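You operate a simulated robot arm through the tools that you are given. There is no shell and no other tool. Be economical: measure what you need, move in short steps, check, and stop when the job is done.

Carry out the task below with a simulated robot arm. There is one attempt and no reset: what you move stays moved.

Task
Fetch the red bar and set it on the buff slab.
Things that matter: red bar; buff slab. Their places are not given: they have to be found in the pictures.

It is judged by the outcome, as a careful person would: the job done as asked, and still so three seconds after it is handed in. It fails if anything else is knocked over, pushed out of place, dropped, spilled or broken.

Robot
A 7-joint arm with a two-finger parallel gripper, fixed in place. Base frame: the origin is at the foot of the arm, x ahead of it, y to its left, z up; the work surface is at about z = 0. Lengths are in m, angles in degrees, forces in N, time in s.
With the tool pointing down near the work surface it reaches from about 0.24 to 0.62 m from the base axis. Its first joint turns from -66.0 to 66.0 degrees. Payload 2.6 kg.
The tool frame sits at the grasp point between the pads (the TCP): z along the fingers, y along the line on which they close. The tips reach 0.03 m beyond it. The gripper opens to 0.094 m. The fingers are 0.028 m wide and 0.01 m thick; the gripper's body (0.05 by 0.096 m) begins 0.055 m behind the TCP.
Orientation is that of the tool frame in the base frame, as [roll, pitch, yaw] about the fixed x, y, z axes, in that order (R = Rz(yaw) Ry(pitch) Rx(roll)). With the fingers straight down and closing along the base's y, the tool's x points along the base's -x, its y along +y and its z along -z.

Tools
- The arm moves only by the tool send_rows. Its argument "moves" is a list of rows, each an object (a shift or turn left out is 0, a gripper value left out holds the last) with "offset": the shift along the tool's x, y, z in m, a list of three; "rot": the turn, a rotation vector about the tool's x, y, z in degrees, a list of three; "claw": the gripper command, from -1 (shut) to 1 (fully open), values between in proportion. In form: [{"offset": [dx, dy, dz], "rot": [ax, ay, az], "claw": claw}, ...]. A call has 1 to 10 rows; each row is the pose to reach, as a shift and turn from the pose commanded when the call began, along the tool's axes at that moment. Each row takes 0.2 s and may step no farther than 0.05 m and 8.6 degrees from the row before; otherwise, or with a gripper value out of range, the whole call is refused. A pose out of reach is approached as far as the arm can. The call stops where the force on the tool passes 40 N (or 10 N more than at its start, if that is more) or the arm is blocked; 0.2 s more then pass. The fingers move at their own pace (about 0.072 m/s each) and stop on an object; they squeeze with about 34 N. The grip force told is the motor's: it shows also when the fingers shut on nothing. Time passes only in rows, and 0.2 s behind the last, so rows that repeat a pose let the fingers close. The reply holds the time, the measured pose of the TCP, the force on the tool along the base axes, the opening and the grip force, in the units named above and with some noise.
- Cameras (640 x 400 px; columns grow to the right, rows downward): "scene" is fixed at [0.0042, 0.4072, 0.5589]; the picture's right is [-0.93, -0.37, 0.00], its down [-0.22, 0.55, -0.81] and it looks along [0.30, -0.75, -0.59] (base axes); focal length 345 px, centre (320, 200). "wrist" rides on the gripper at [-0.037, 0, -0.058] in the tool frame; the picture's right is [0.00, -1.00, 0.00], its down [0.97, 0.00, -0.24] and it looks along [0.24, 0.00, 0.97] (tool axes); focal length 218 px, centre (320, 200).
- grab_frame(camera): a new picture of that camera. No time passes.
- measure_at(camera, pixels): there is no depth. For up to 12 entries [column, row, z] of the newest picture of that camera ("zoom" is the newest enlarged one), the place [x, y] in the base frame at which the ray of that pixel passes the height z, good to about 0.003 m, but the place of the scene camera against the robot may be out by one fixed shift of up to 0.018 m in any direction. No time passes.
- zoom(camera, box): a new picture of the part [left, top, right, bottom] of that camera's present view, enlarged. No time passes.
- job_done(): hands the job in; it is judged then, once.

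Go step by step. Measure first, check grasps and placings, and put right what went wrong. The budget is 60 turns and 22 pictures, counting those below and the enlarged ones. Unless the task says otherwise, let go and move clear before handing in, and close with one line.

The tools are called after ">>>" as a command line: name --argument value ..., lists and objects as JSON in quotes. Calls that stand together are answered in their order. send_rows: Moves the arm, as the interface text tells. Its arguments: {"type":"object","properties":{"moves":{"type":"array","items":{"type":"object","properties":{"offset":{"type":"array","items":{"type":"number"}},"rot":{"type":"array","items":{"type":"number"}},"claw":{"type":"number"}}}}},"required":["moves"]} The other tools are called the same way: grab_frame (camera) takes a picture; measure_at (camera, pixels) gives the place at which the rays of pixels pass given heights; zoom (camera, box) takes an enlarged picture of a part of a camera's view; job_done () hands the job in.

At the start:

```text
clock: 0.0
position: [0.3009, -0.2129, 0.2966]
ee_rot: [-179.9, 0.0, 179.9]
wrist_force: [0.4, -0.4, 0.4]
grip_width: 0.0938
grip_force: 0.1
```

scene: 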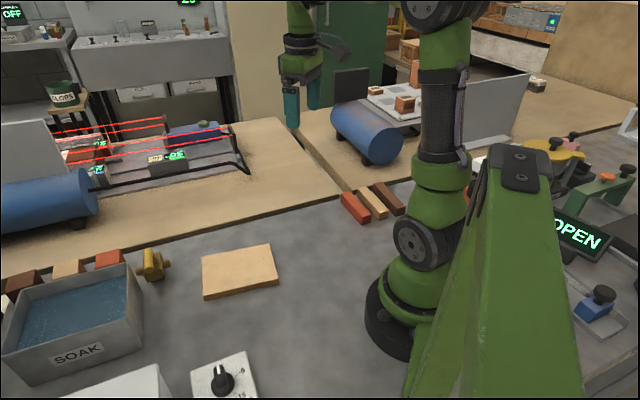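
wrist: 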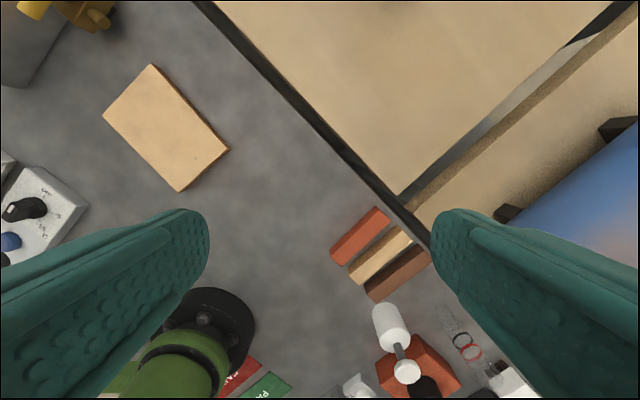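

The wrist view shows a red bar near (360,236) beside a tan and a brown bar, and the buff slab near (165,127). There are also brick-like items by the soak bin near (109,258) in the scene view, so I'll look closer and measure.

>>> zoom --camera "scene" --box '[0, 180, 420, 400]'

>>> zoom --camera "wrist" --box '[300, 180, 460, 310]'

>>> measure_at --camera "wrist" --pixels '[[376, 207, 0.02], [390, 219, 0.02], [330, 251, 0.02], [340, 265, 0.02], [399, 227, 0.02], [350, 275, 0.02], [151, 65, 0.015], [103, 115, 0.015], [228, 149, 0.015], [180, 191, 0.015]]'

>>> measure_at --camera "scene" --pixels '[[340, 194, 0.02], [351, 191, 0.02], [371, 213, 0.02], [358, 218, 0.02], [202, 257, 0.015], [270, 245, 0.015], [279, 275, 0.015], [204, 294, 0.015]]'

```text
1.52 times, centred on (210, 290) of scene
```

zoom: 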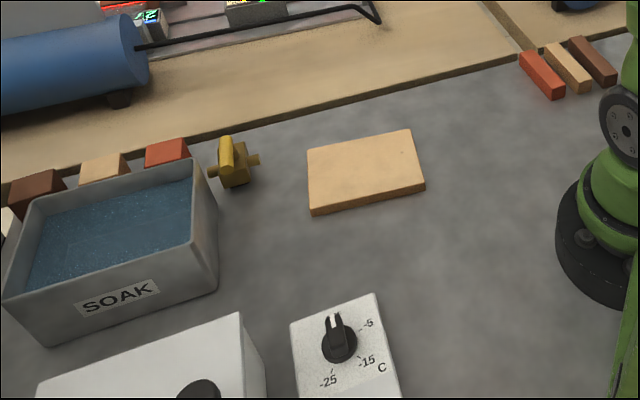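

```text
3.08 times, centred on (380, 245) of wrist
```

zoom: 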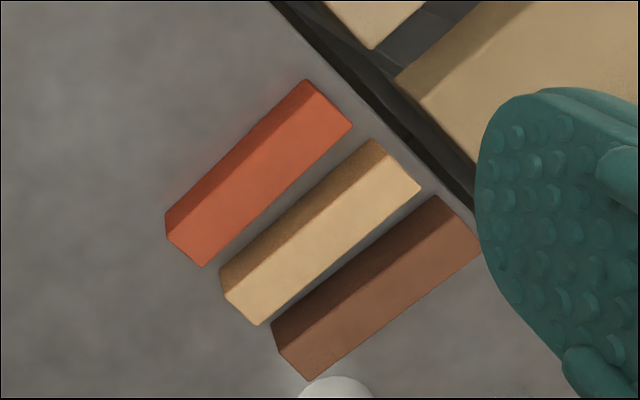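

```text
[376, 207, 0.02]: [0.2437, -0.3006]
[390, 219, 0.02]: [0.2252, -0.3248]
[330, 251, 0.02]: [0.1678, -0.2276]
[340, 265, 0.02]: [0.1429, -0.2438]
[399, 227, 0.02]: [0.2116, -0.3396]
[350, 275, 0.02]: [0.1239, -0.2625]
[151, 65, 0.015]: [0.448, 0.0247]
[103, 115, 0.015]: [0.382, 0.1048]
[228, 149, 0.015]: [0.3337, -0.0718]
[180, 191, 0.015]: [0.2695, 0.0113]
```

```text
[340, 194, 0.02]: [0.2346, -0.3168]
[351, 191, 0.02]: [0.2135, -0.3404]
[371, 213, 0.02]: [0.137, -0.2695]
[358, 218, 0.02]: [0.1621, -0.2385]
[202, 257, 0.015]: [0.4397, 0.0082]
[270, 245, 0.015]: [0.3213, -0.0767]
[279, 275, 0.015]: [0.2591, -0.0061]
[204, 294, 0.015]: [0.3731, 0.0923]
```

The red bar is a ~0.11 m block centred near (0.195,-0.275) and lying at about -45°, with a narrow gap to the tan bar. I'll move above it with the fingers turned across it, staying high, and look again.

>>> send_rows --moves '[{"offset": [0.018, -0.01, 0.01], "rot": [0, 0, 7.5]}, {"offset": [0.035, -0.02, 0.02], "rot": [0, 0, 15]}, {"offset": [0.053, -0.031, 0.03], "rot": [0, 0, 22.5]}, {"offset": [0.071, -0.041, 0.04], "rot": [0, 0, 30]}, {"offset": [0.088, -0.052, 0.05], "rot": [0, 0, 37.5]}, {"offset": [0.106, -0.062, 0.06], "rot": [0, 0, 45]}, {"offset": [0.106, -0.062, 0.06], "rot": [0, 0, 45]}]'

>>> grab_frame --camera "wrist"

```text
clock: 1.6
position: [0.1954, -0.2754, 0.2355]
ee_rot: [179.9, 0.1, 134.9]
wrist_force: [0.3, 0.6, -0.2]
grip_width: 0.0941
grip_force: 0.0
```

```text
17 pictures are left
```

wrist: 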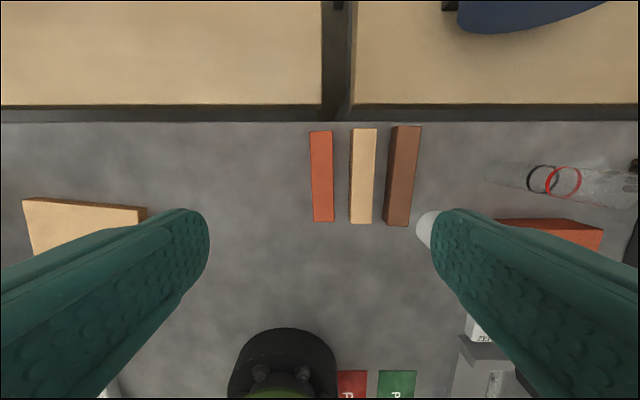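

The bars now stand nearly vertical in view; red at (321,176), tan at (362,176), with a clear gap between columns 334 and 350. I'll zoom and measure the edges.

>>> zoom --camera "wrist" --box '[280, 110, 440, 240]'

>>> measure_at --camera "wrist" --pixels '[[310, 132, 0.02], [332, 131, 0.02], [314, 222, 0.02], [334, 221, 0.02], [350, 224, 0], [352, 130, 0], [336, 222, 0], [321, 176, 0.02]]'

```text
3.08 times, centred on (360, 175) of wrist
```

zoom: 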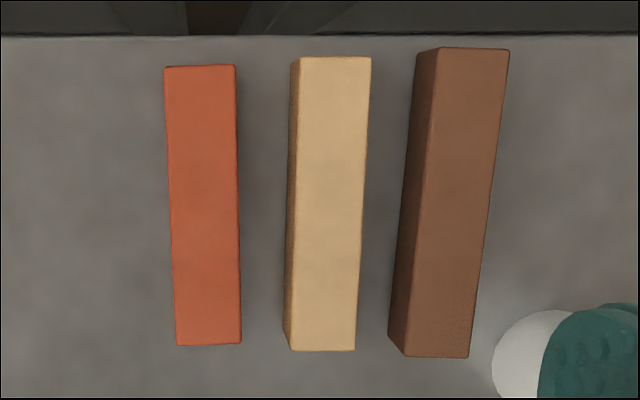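

```text
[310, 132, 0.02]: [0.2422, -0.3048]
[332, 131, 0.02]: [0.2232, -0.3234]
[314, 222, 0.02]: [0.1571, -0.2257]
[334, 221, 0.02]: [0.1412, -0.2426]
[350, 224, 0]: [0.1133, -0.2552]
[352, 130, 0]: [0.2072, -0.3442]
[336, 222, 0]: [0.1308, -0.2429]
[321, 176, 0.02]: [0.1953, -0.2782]
```

The bar is ~0.024 m wide with a gap of ~0.02–0.026 m to the tan bar, so the fingers need to be at only ~0.038 m opening. I'll narrow them, correct yaw by -1.7°, and go down to z≈0.10 for a check.

>>> send_rows --moves '[{"offset": [0.004, -0.002, 0.0], "rot": [0, 0, -1.7], "claw": -0.19}, {"offset": [0.004, -0.002, 0.035], "rot": [0, 0, -1.7]}, {"offset": [0.004, -0.002, 0.07], "rot": [0, 0, -1.7]}, {"offset": [0.004, -0.002, 0.105], "rot": [0, 0, -1.7]}, {"offset": [0.004, -0.002, 0.135], "rot": [0, 0, -1.7]}, {"offset": [0.004, -0.002, 0.135], "rot": [0, 0, -1.7]}]'

>>> grab_frame --camera "wrist"

```text
clock: 3.0
position: [0.1904, -0.2732, 0.1019]
ee_rot: [180.0, 0.0, 136.7]
wrist_force: [0.2, 0.0, -0.2]
grip_width: 0.0381
grip_force: 0.0
```

```text
15 pictures are left
```

wrist: 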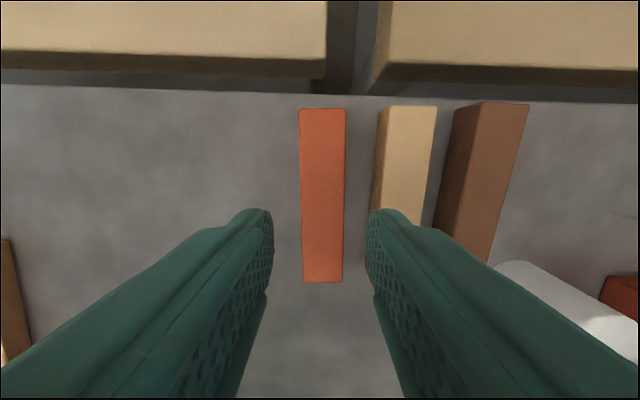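

The bar spans columns 301–345 (centre about 322) between the fingers. I'll measure its ends and the gap again before the last descent.

>>> measure_at --camera "wrist" --pixels '[[299, 109, 0.023], [346, 109, 0.023], [304, 282, 0.023], [343, 282, 0.023], [372, 200, 0.0], [344, 200, 0.023], [302, 200, 0.023]]'

```text
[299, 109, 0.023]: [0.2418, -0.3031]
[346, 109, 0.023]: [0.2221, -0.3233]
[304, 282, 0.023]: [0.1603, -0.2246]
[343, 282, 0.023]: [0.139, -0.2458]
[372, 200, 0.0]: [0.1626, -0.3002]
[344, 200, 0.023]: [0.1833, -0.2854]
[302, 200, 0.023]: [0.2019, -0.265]
```

The bar centre (0.191,-0.274) matches the TCP, and the tan bar has good clearance. I'll descend to z≈0.034 and then close.

>>> send_rows --moves '[{"offset": [-0.001, -0.0005, 0.02], "claw": -0.08}, {"offset": [-0.001, -0.0005, 0.04]}, {"offset": [-0.001, -0.0005, 0.055]}, {"offset": [-0.001, -0.0005, 0.067]}, {"offset": [-0.001, -0.0005, 0.067]}, {"offset": [-0.001, -0.0005, 0.067], "claw": -1}, {"offset": [-0.001, -0.0005, 0.067], "claw": -1}, {"offset": [-0.001, -0.0005, 0.067], "claw": -1}, {"offset": [-0.001, -0.0005, 0.067], "claw": -1}]'

```text
clock: 5.0
position: [0.1915, -0.2743, 0.0353]
ee_rot: [-180.0, 0.1, 136.6]
wrist_force: [0.5, -0.9, -0.6]
grip_width: 0.0273
grip_force: 33.9
```

The fingers stopped at 0.0273 m with 34 N, so the bar is held. I'll lift straight up.

>>> send_rows --moves '[{"offset": [0, 0, -0.02]}, {"offset": [0, 0, -0.05]}, {"offset": [0, 0, -0.085]}, {"offset": [0, 0, -0.12]}, {"offset": [0, 0, -0.155]}, {"offset": [0, 0, -0.155]}]'

>>> grab_frame --camera "wrist"

```text
clock: 6.4
position: [0.1899, -0.2748, 0.191]
ee_rot: [180.0, 0.0, 136.8]
wrist_force: [0.8, -0.8, 0.2]
grip_width: 0.0
grip_force: 33.1
```

```text
14 pictures are left
```

wrist: 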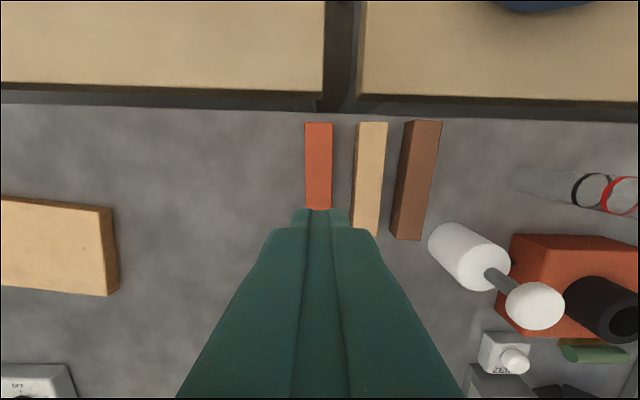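

The gripper shut fully (0.0 m): the bar slipped and still lies in its place, columns 305–333. I need a lower, better grip, so I'll open a bit, and take a closer look to measure its position and height.

>>> send_rows --moves '[{"offset": [0, 0, 0], "claw": 0.1}, {"offset": [0, 0, 0], "claw": 0.1}, {"offset": [0, 0, 0], "claw": 0.1}]'

>>> zoom --camera "wrist" --box '[270, 110, 450, 250]'

>>> zoom --camera "scene" --box '[310, 160, 430, 240]'

```text
clock: 7.2
position: [0.1894, -0.2742, 0.1898]
ee_rot: [-179.9, 0.0, 136.7]
wrist_force: [-0.2, 0.1, 0.7]
grip_width: 0.0517
grip_force: 0.1
```

```text
2.86 times, centred on (360, 180) of wrist
```

zoom: 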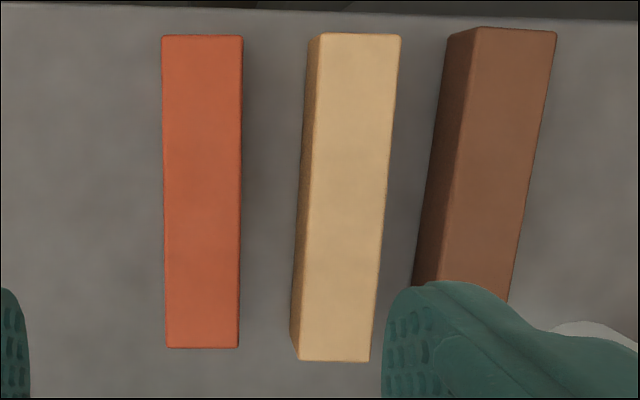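

```text
5.00 times, centred on (370, 200) of scene
```

zoom: 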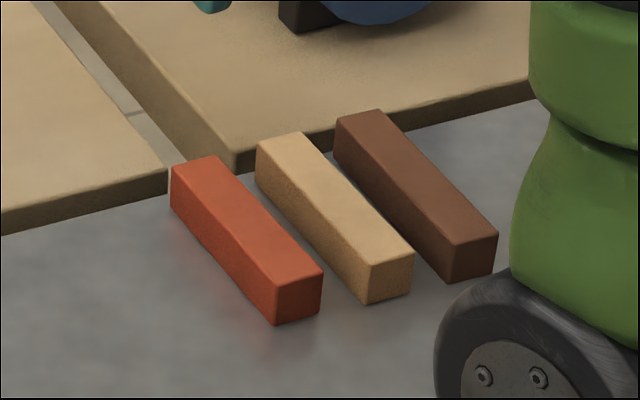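

The bar is undisturbed and roughly square (~0.027 m). I'll measure its centre again in the enlarged wrist view.

>>> grab_frame --camera "wrist"

>>> measure_at --camera "wrist" --pixels '[[304.5, 122.5, 0.025], [333, 122.5, 0.025], [306, 231.5, 0.025], [331.5, 231.5, 0.025]]'

```text
11 pictures are left
```

wrist: 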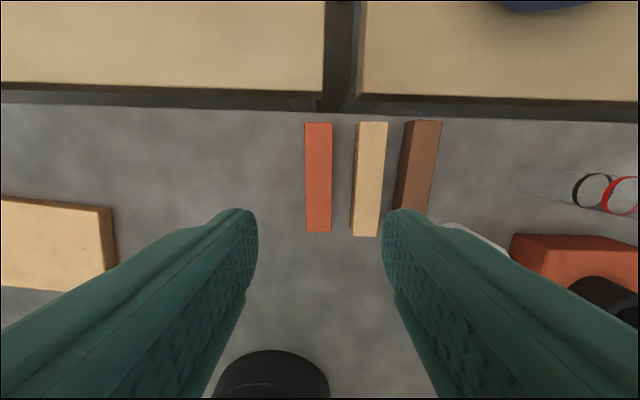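

```text
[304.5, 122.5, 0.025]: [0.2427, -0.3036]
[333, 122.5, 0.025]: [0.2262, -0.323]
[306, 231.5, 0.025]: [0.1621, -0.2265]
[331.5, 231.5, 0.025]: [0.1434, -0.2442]
```

The bar centre is about (0.193,-0.274), 2–3 mm from the TCP. I'll descend with the tips nearly to the surface (TCP z≈0.031) and close, then lift only slightly and slowly.

>>> send_rows --moves '[{"offset": [-0.002, 0.001, 0.04], "claw": -0.06}, {"offset": [-0.002, 0.001, 0.08]}, {"offset": [-0.002, 0.001, 0.115]}, {"offset": [-0.002, 0.001, 0.14]}, {"offset": [-0.002, 0.001, 0.152]}, {"offset": [-0.002, 0.001, 0.1585]}, {"offset": [-0.002, 0.001, 0.1585]}, {"offset": [-0.002, 0.001, 0.1585], "claw": -1}, {"offset": [-0.002, 0.001, 0.1585], "claw": -1}, {"offset": [-0.002, 0.001, 0.1585], "claw": -1}]'

>>> send_rows --moves '[{"offset": [0, 0, 0]}, {"offset": [0, 0, 0]}, {"offset": [0, 0, -0.002]}, {"offset": [0, 0, -0.004]}, {"offset": [0, 0, -0.007]}, {"offset": [0, 0, -0.01]}, {"offset": [0, 0, -0.01]}]'

```text
clock: 9.4
position: [0.1906, -0.2729, 0.0328]
ee_rot: [-179.9, 0.0, 136.7]
wrist_force: [0.6, -0.2, -0.6]
grip_width: 0.0272
grip_force: 33.7
```

```text
clock: 11.0
position: [0.1922, -0.2739, 0.0417]
ee_rot: [-179.9, -0.1, 136.8]
wrist_force: [0.8, -0.5, -1.1]
grip_width: 0.0274
grip_force: 34.3
```

The width holds at 0.0274 m after a 1 cm lift. A picture will show whether the bar came up with the fingers.

>>> grab_frame --camera "wrist"

```text
10 pictures are left
```

wrist: 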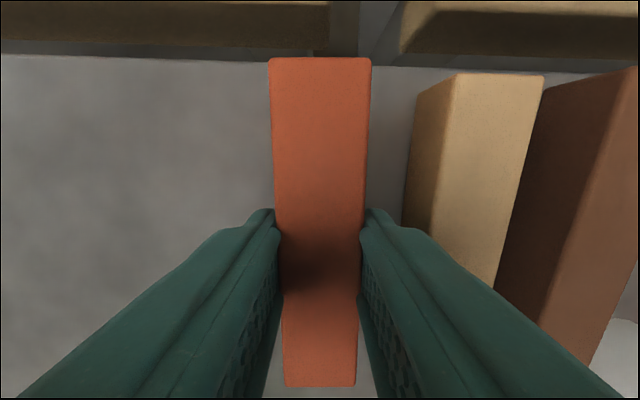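

The red bar looks wider than the tan one (102 vs about 90 px at the far end), so it is lifted. I'll continue slowly upward.

>>> send_rows --moves '[{"offset": [0, 0, -0.003]}, {"offset": [0, 0, -0.007]}, {"offset": [0, 0, -0.012]}, {"offset": [0, 0, -0.017]}, {"offset": [0, 0, -0.022]}, {"offset": [0, 0, -0.027]}, {"offset": [0, 0, -0.03]}, {"offset": [0, 0, -0.03]}]'

```text
clock: 12.8
position: [0.1936, -0.2729, 0.072]
ee_rot: [180.0, 0.0, 136.7]
wrist_force: [0.0, 0.4, -1.6]
grip_width: 0.0275
grip_force: 33.7
```

The width is still 0.0275 m with the tips now above the bars, so the bar is truly held. I'll raise a bit more, then check slipping.

>>> send_rows --moves '[{"offset": [0, 0, -0.004]}, {"offset": [0, 0, -0.01]}, {"offset": [0, 0, -0.016]}, {"offset": [0, 0, -0.022]}, {"offset": [0, 0, -0.028]}, {"offset": [0, 0, -0.034]}, {"offset": [0, 0, -0.04]}, {"offset": [0, 0, -0.045]}, {"offset": [0, 0, -0.048]}, {"offset": [0, 0, -0.048]}]'

>>> grab_frame --camera "wrist"

```text
clock: 15.0
position: [0.1934, -0.2733, 0.1199]
ee_rot: [180.0, 0.0, 136.7]
wrist_force: [0.1, -0.4, -2.5]
grip_width: 0.0273
grip_force: 34.0
```

```text
9 pictures are left
```

wrist: 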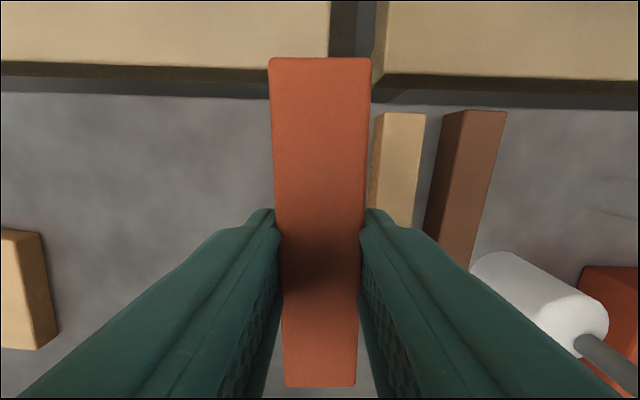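

The bar sits identically in the grip (same pixels), with no slip. I'll carry it slowly halfway toward the slab, turning so that it lines up with the slab's long side.

>>> send_rows --moves '[{"offset": [0.002, 0.008, -0.001], "rot": [0, 0, -2.2]}, {"offset": [0.0063, 0.026, -0.003], "rot": [0, 0, -6.7]}, {"offset": [0.0107, 0.044, -0.005], "rot": [0, 0, -11.4]}, {"offset": [0.0153, 0.063, -0.007], "rot": [0, 0, -16.3]}, {"offset": [0.02, 0.082, -0.009], "rot": [0, 0, -21.3]}, {"offset": [0.0246, 0.101, -0.01], "rot": [0, 0, -26.2]}, {"offset": [0.0293, 0.12, -0.01], "rot": [0, 0, -31.1]}, {"offset": [0.034, 0.139, -0.01], "rot": [0, 0, -36]}, {"offset": [0.0375, 0.154, -0.01], "rot": [0, 0, -40]}, {"offset": [0.0395, 0.162, -0.01], "rot": [0, 0, -42]}]'

```text
clock: 17.2
position: [0.2754, -0.1296, 0.1294]
ee_rot: [-179.9, 0.0, 178.7]
wrist_force: [0.4, 0.9, -2.9]
grip_width: 0.0271
grip_force: 34.2
```

Still held at 0.0271 m. I'll do the second half, to above the slab.

>>> send_rows --moves '[{"offset": [-0.004, 0.0074, 0], "rot": [0, 0, -2.2]}, {"offset": [-0.0128, 0.024, 0], "rot": [0, 0, -6.7]}, {"offset": [-0.0217, 0.0404, 0], "rot": [0, 0, -11.4]}, {"offset": [-0.031, 0.058, 0], "rot": [0, 0, -16.3]}, {"offset": [-0.0405, 0.0755, 0], "rot": [0, 0, -21.3]}, {"offset": [-0.05, 0.093, 0], "rot": [0, 0, -26.2]}, {"offset": [-0.0593, 0.1105, 0], "rot": [0, 0, -31.1]}, {"offset": [-0.0688, 0.128, 0], "rot": [0, 0, -36]}, {"offset": [-0.076, 0.1417, 0], "rot": [0, 0, -40]}, {"offset": [-0.08, 0.149, 0], "rot": [0, 0, -42]}]'

>>> grab_frame --camera "wrist"

>>> grab_frame --camera "scene"

```text
clock: 19.4
position: [0.3601, 0.019, 0.1295]
ee_rot: [180.0, 0.0, -139.3]
wrist_force: [-0.8, 0.3, -1.5]
grip_width: 0.0273
grip_force: 34.4
```

```text
8 pictures are left
```

wrist: 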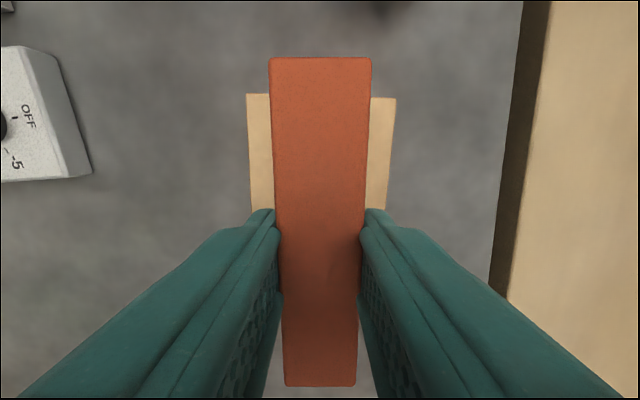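

```text
7 pictures are left
```

scene: 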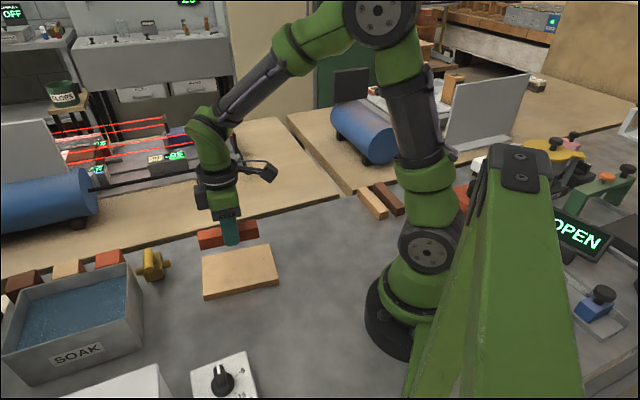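

The slab is seen behind the bar, far edge from (247,94) to (396,98). I'll measure it and compare with the bar's place.

>>> measure_at --camera "wrist" --pixels '[[247, 94, 0.018], [396, 98, 0.018], [251, 200, 0.018], [386, 200, 0.018], [320, 58, 0.125], [320, 386, 0.125]]'

>>> measure_at --camera "scene" --pixels '[[202, 257, 0.018], [270, 245, 0.018], [279, 275, 0.018], [204, 292, 0.018], [204, 299, 0.0], [279, 284, 0.0]]'

```text
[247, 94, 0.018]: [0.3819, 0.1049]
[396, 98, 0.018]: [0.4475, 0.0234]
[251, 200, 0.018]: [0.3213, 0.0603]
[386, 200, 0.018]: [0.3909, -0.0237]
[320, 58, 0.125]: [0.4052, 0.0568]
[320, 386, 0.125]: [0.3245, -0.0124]
```

```text
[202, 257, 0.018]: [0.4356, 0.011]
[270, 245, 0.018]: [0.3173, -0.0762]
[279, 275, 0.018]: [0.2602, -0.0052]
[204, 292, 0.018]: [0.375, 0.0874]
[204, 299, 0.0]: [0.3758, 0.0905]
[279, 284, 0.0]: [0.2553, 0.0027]
```

The bar is centred on the slab to within ~7 mm and nearly parallel. I'll shift 5 mm, lower to just above the slab, then feel for contact.

>>> send_rows --moves '[{"offset": [0.002, 0, 0.006]}, {"offset": [0.004, 0, 0.018]}, {"offset": [0.005, 0, 0.03]}, {"offset": [0.005, 0, 0.042]}, {"offset": [0.005, 0, 0.054]}, {"offset": [0.005, 0, 0.062]}, {"offset": [0.005, 0, 0.066]}, {"offset": [0.005, 0, 0.066]}]'

>>> zoom --camera "scene" --box '[180, 200, 300, 310]'

```text
clock: 21.2
position: [0.355, 0.0149, 0.0624]
ee_rot: [180.0, 0.0, -139.3]
wrist_force: [-0.5, -0.2, -1.6]
grip_width: 0.0277
grip_force: 33.9
```

```text
3.64 times, centred on (240, 255) of scene
```

zoom: 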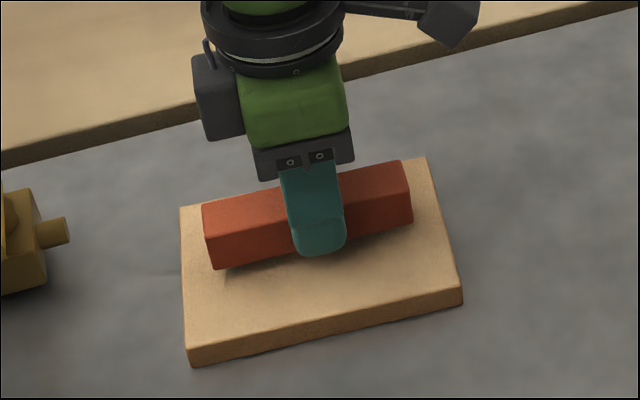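

The bar hangs a little above the slab, level and parallel to it. I'll go down in 2 mm steps and watch the force.

>>> send_rows --moves '[{"offset": [0, 0, 0.002]}, {"offset": [0, 0, 0.004]}, {"offset": [0, 0, 0.006]}, {"offset": [0, 0, 0.008]}, {"offset": [0, 0, 0.008]}]'

```text
clock: 22.4
position: [0.3555, 0.016, 0.0558]
ee_rot: [180.0, 0.0, -139.3]
wrist_force: [-0.4, 0.2, -0.9]
grip_width: 0.0275
grip_force: 33.5
```

There is no clear contact yet (z force -0.9 N). I'll go on in 1 mm steps.

>>> send_rows --moves '[{"offset": [0, 0, 0.001]}, {"offset": [0, 0, 0.002]}, {"offset": [0, 0, 0.003]}, {"offset": [0, 0, 0.003]}]'

```text
clock: 23.4
position: [0.3545, 0.0167, 0.0518]
ee_rot: [-180.0, 0.0, -139.3]
wrist_force: [0.7, 0.4, -1.7]
grip_width: 0.0274
grip_force: 34.2
```

>>> send_rows --moves '[{"offset": [0, 0, 0.001]}, {"offset": [0, 0, 0.002]}, {"offset": [0, 0, 0.002]}]'

>>> zoom --camera "scene" --box '[190, 230, 290, 300]'

```text
clock: 24.2
position: [0.3549, 0.0165, 0.051]
ee_rot: [180.0, 0.1, -139.3]
wrist_force: [-12.8, 4.2, 34.0]
grip_width: 0.0275
grip_force: 34.0
```

```text
5.71 times, centred on (240, 265) of scene
```

zoom: 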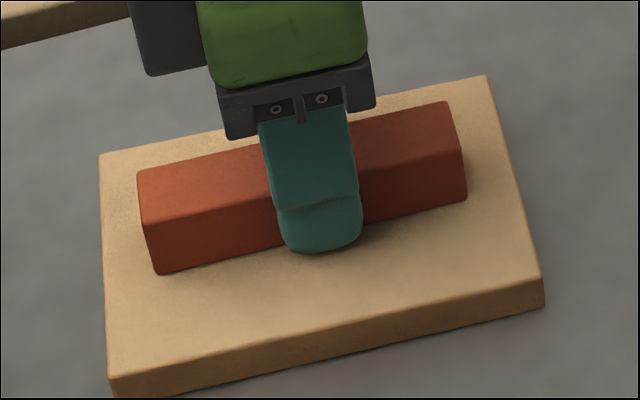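

The force has jumped to +34 N at z=0.051, so the bar is seated on the slab. I'll ease off 1.5 mm, open the fingers, wait, then rise.

>>> send_rows --moves '[{"offset": [0, 0, -0.0015]}, {"offset": [0, 0, -0.0015]}, {"offset": [0, 0, -0.0015], "claw": -0.1}, {"offset": [0, 0, -0.0015], "claw": -0.1}, {"offset": [0, 0, -0.0015], "claw": -0.1}, {"offset": [0, 0, -0.01]}, {"offset": [0, 0, -0.03]}, {"offset": [0, 0, -0.065]}, {"offset": [0, 0, -0.1]}, {"offset": [0, 0, -0.13]}]'

>>> grab_frame --camera "wrist"

>>> grab_frame --camera "scene"

```text
clock: 26.4
position: [0.3557, 0.0146, 0.1808]
ee_rot: [-180.0, 0.0, -139.3]
wrist_force: [0.3, -0.7, 0.2]
grip_width: 0.0423
grip_force: 0.1
```

```text
4 pictures are left
```

wrist: 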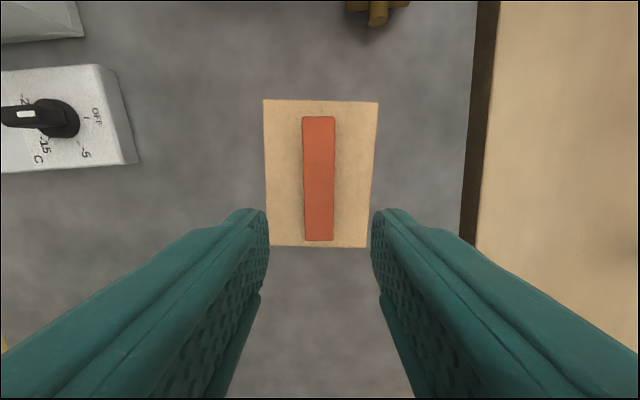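

```text
3 pictures are left
```

scene: 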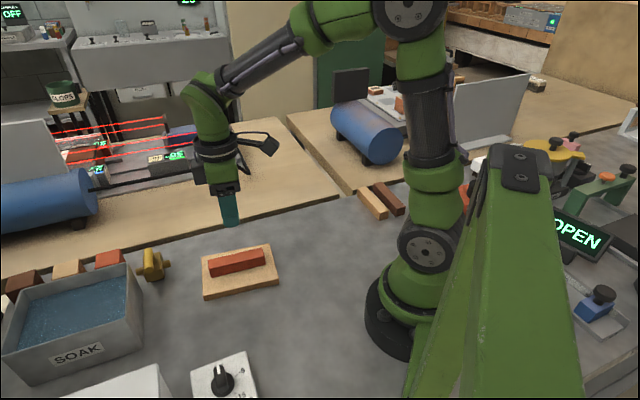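

The red bar lies flat and wholly on the slab (wrist view columns 302–335 inside 264–378), the gripper is clear, and the tan and brown bars stand where they were. I'm handing it in.

>>> job_done

```text
The job is handed in.
```

The red bar is resting flat on the buff slab, released, with the gripper clear and nothing else visibly moved; the first grip slipped, so I regripped it lower.
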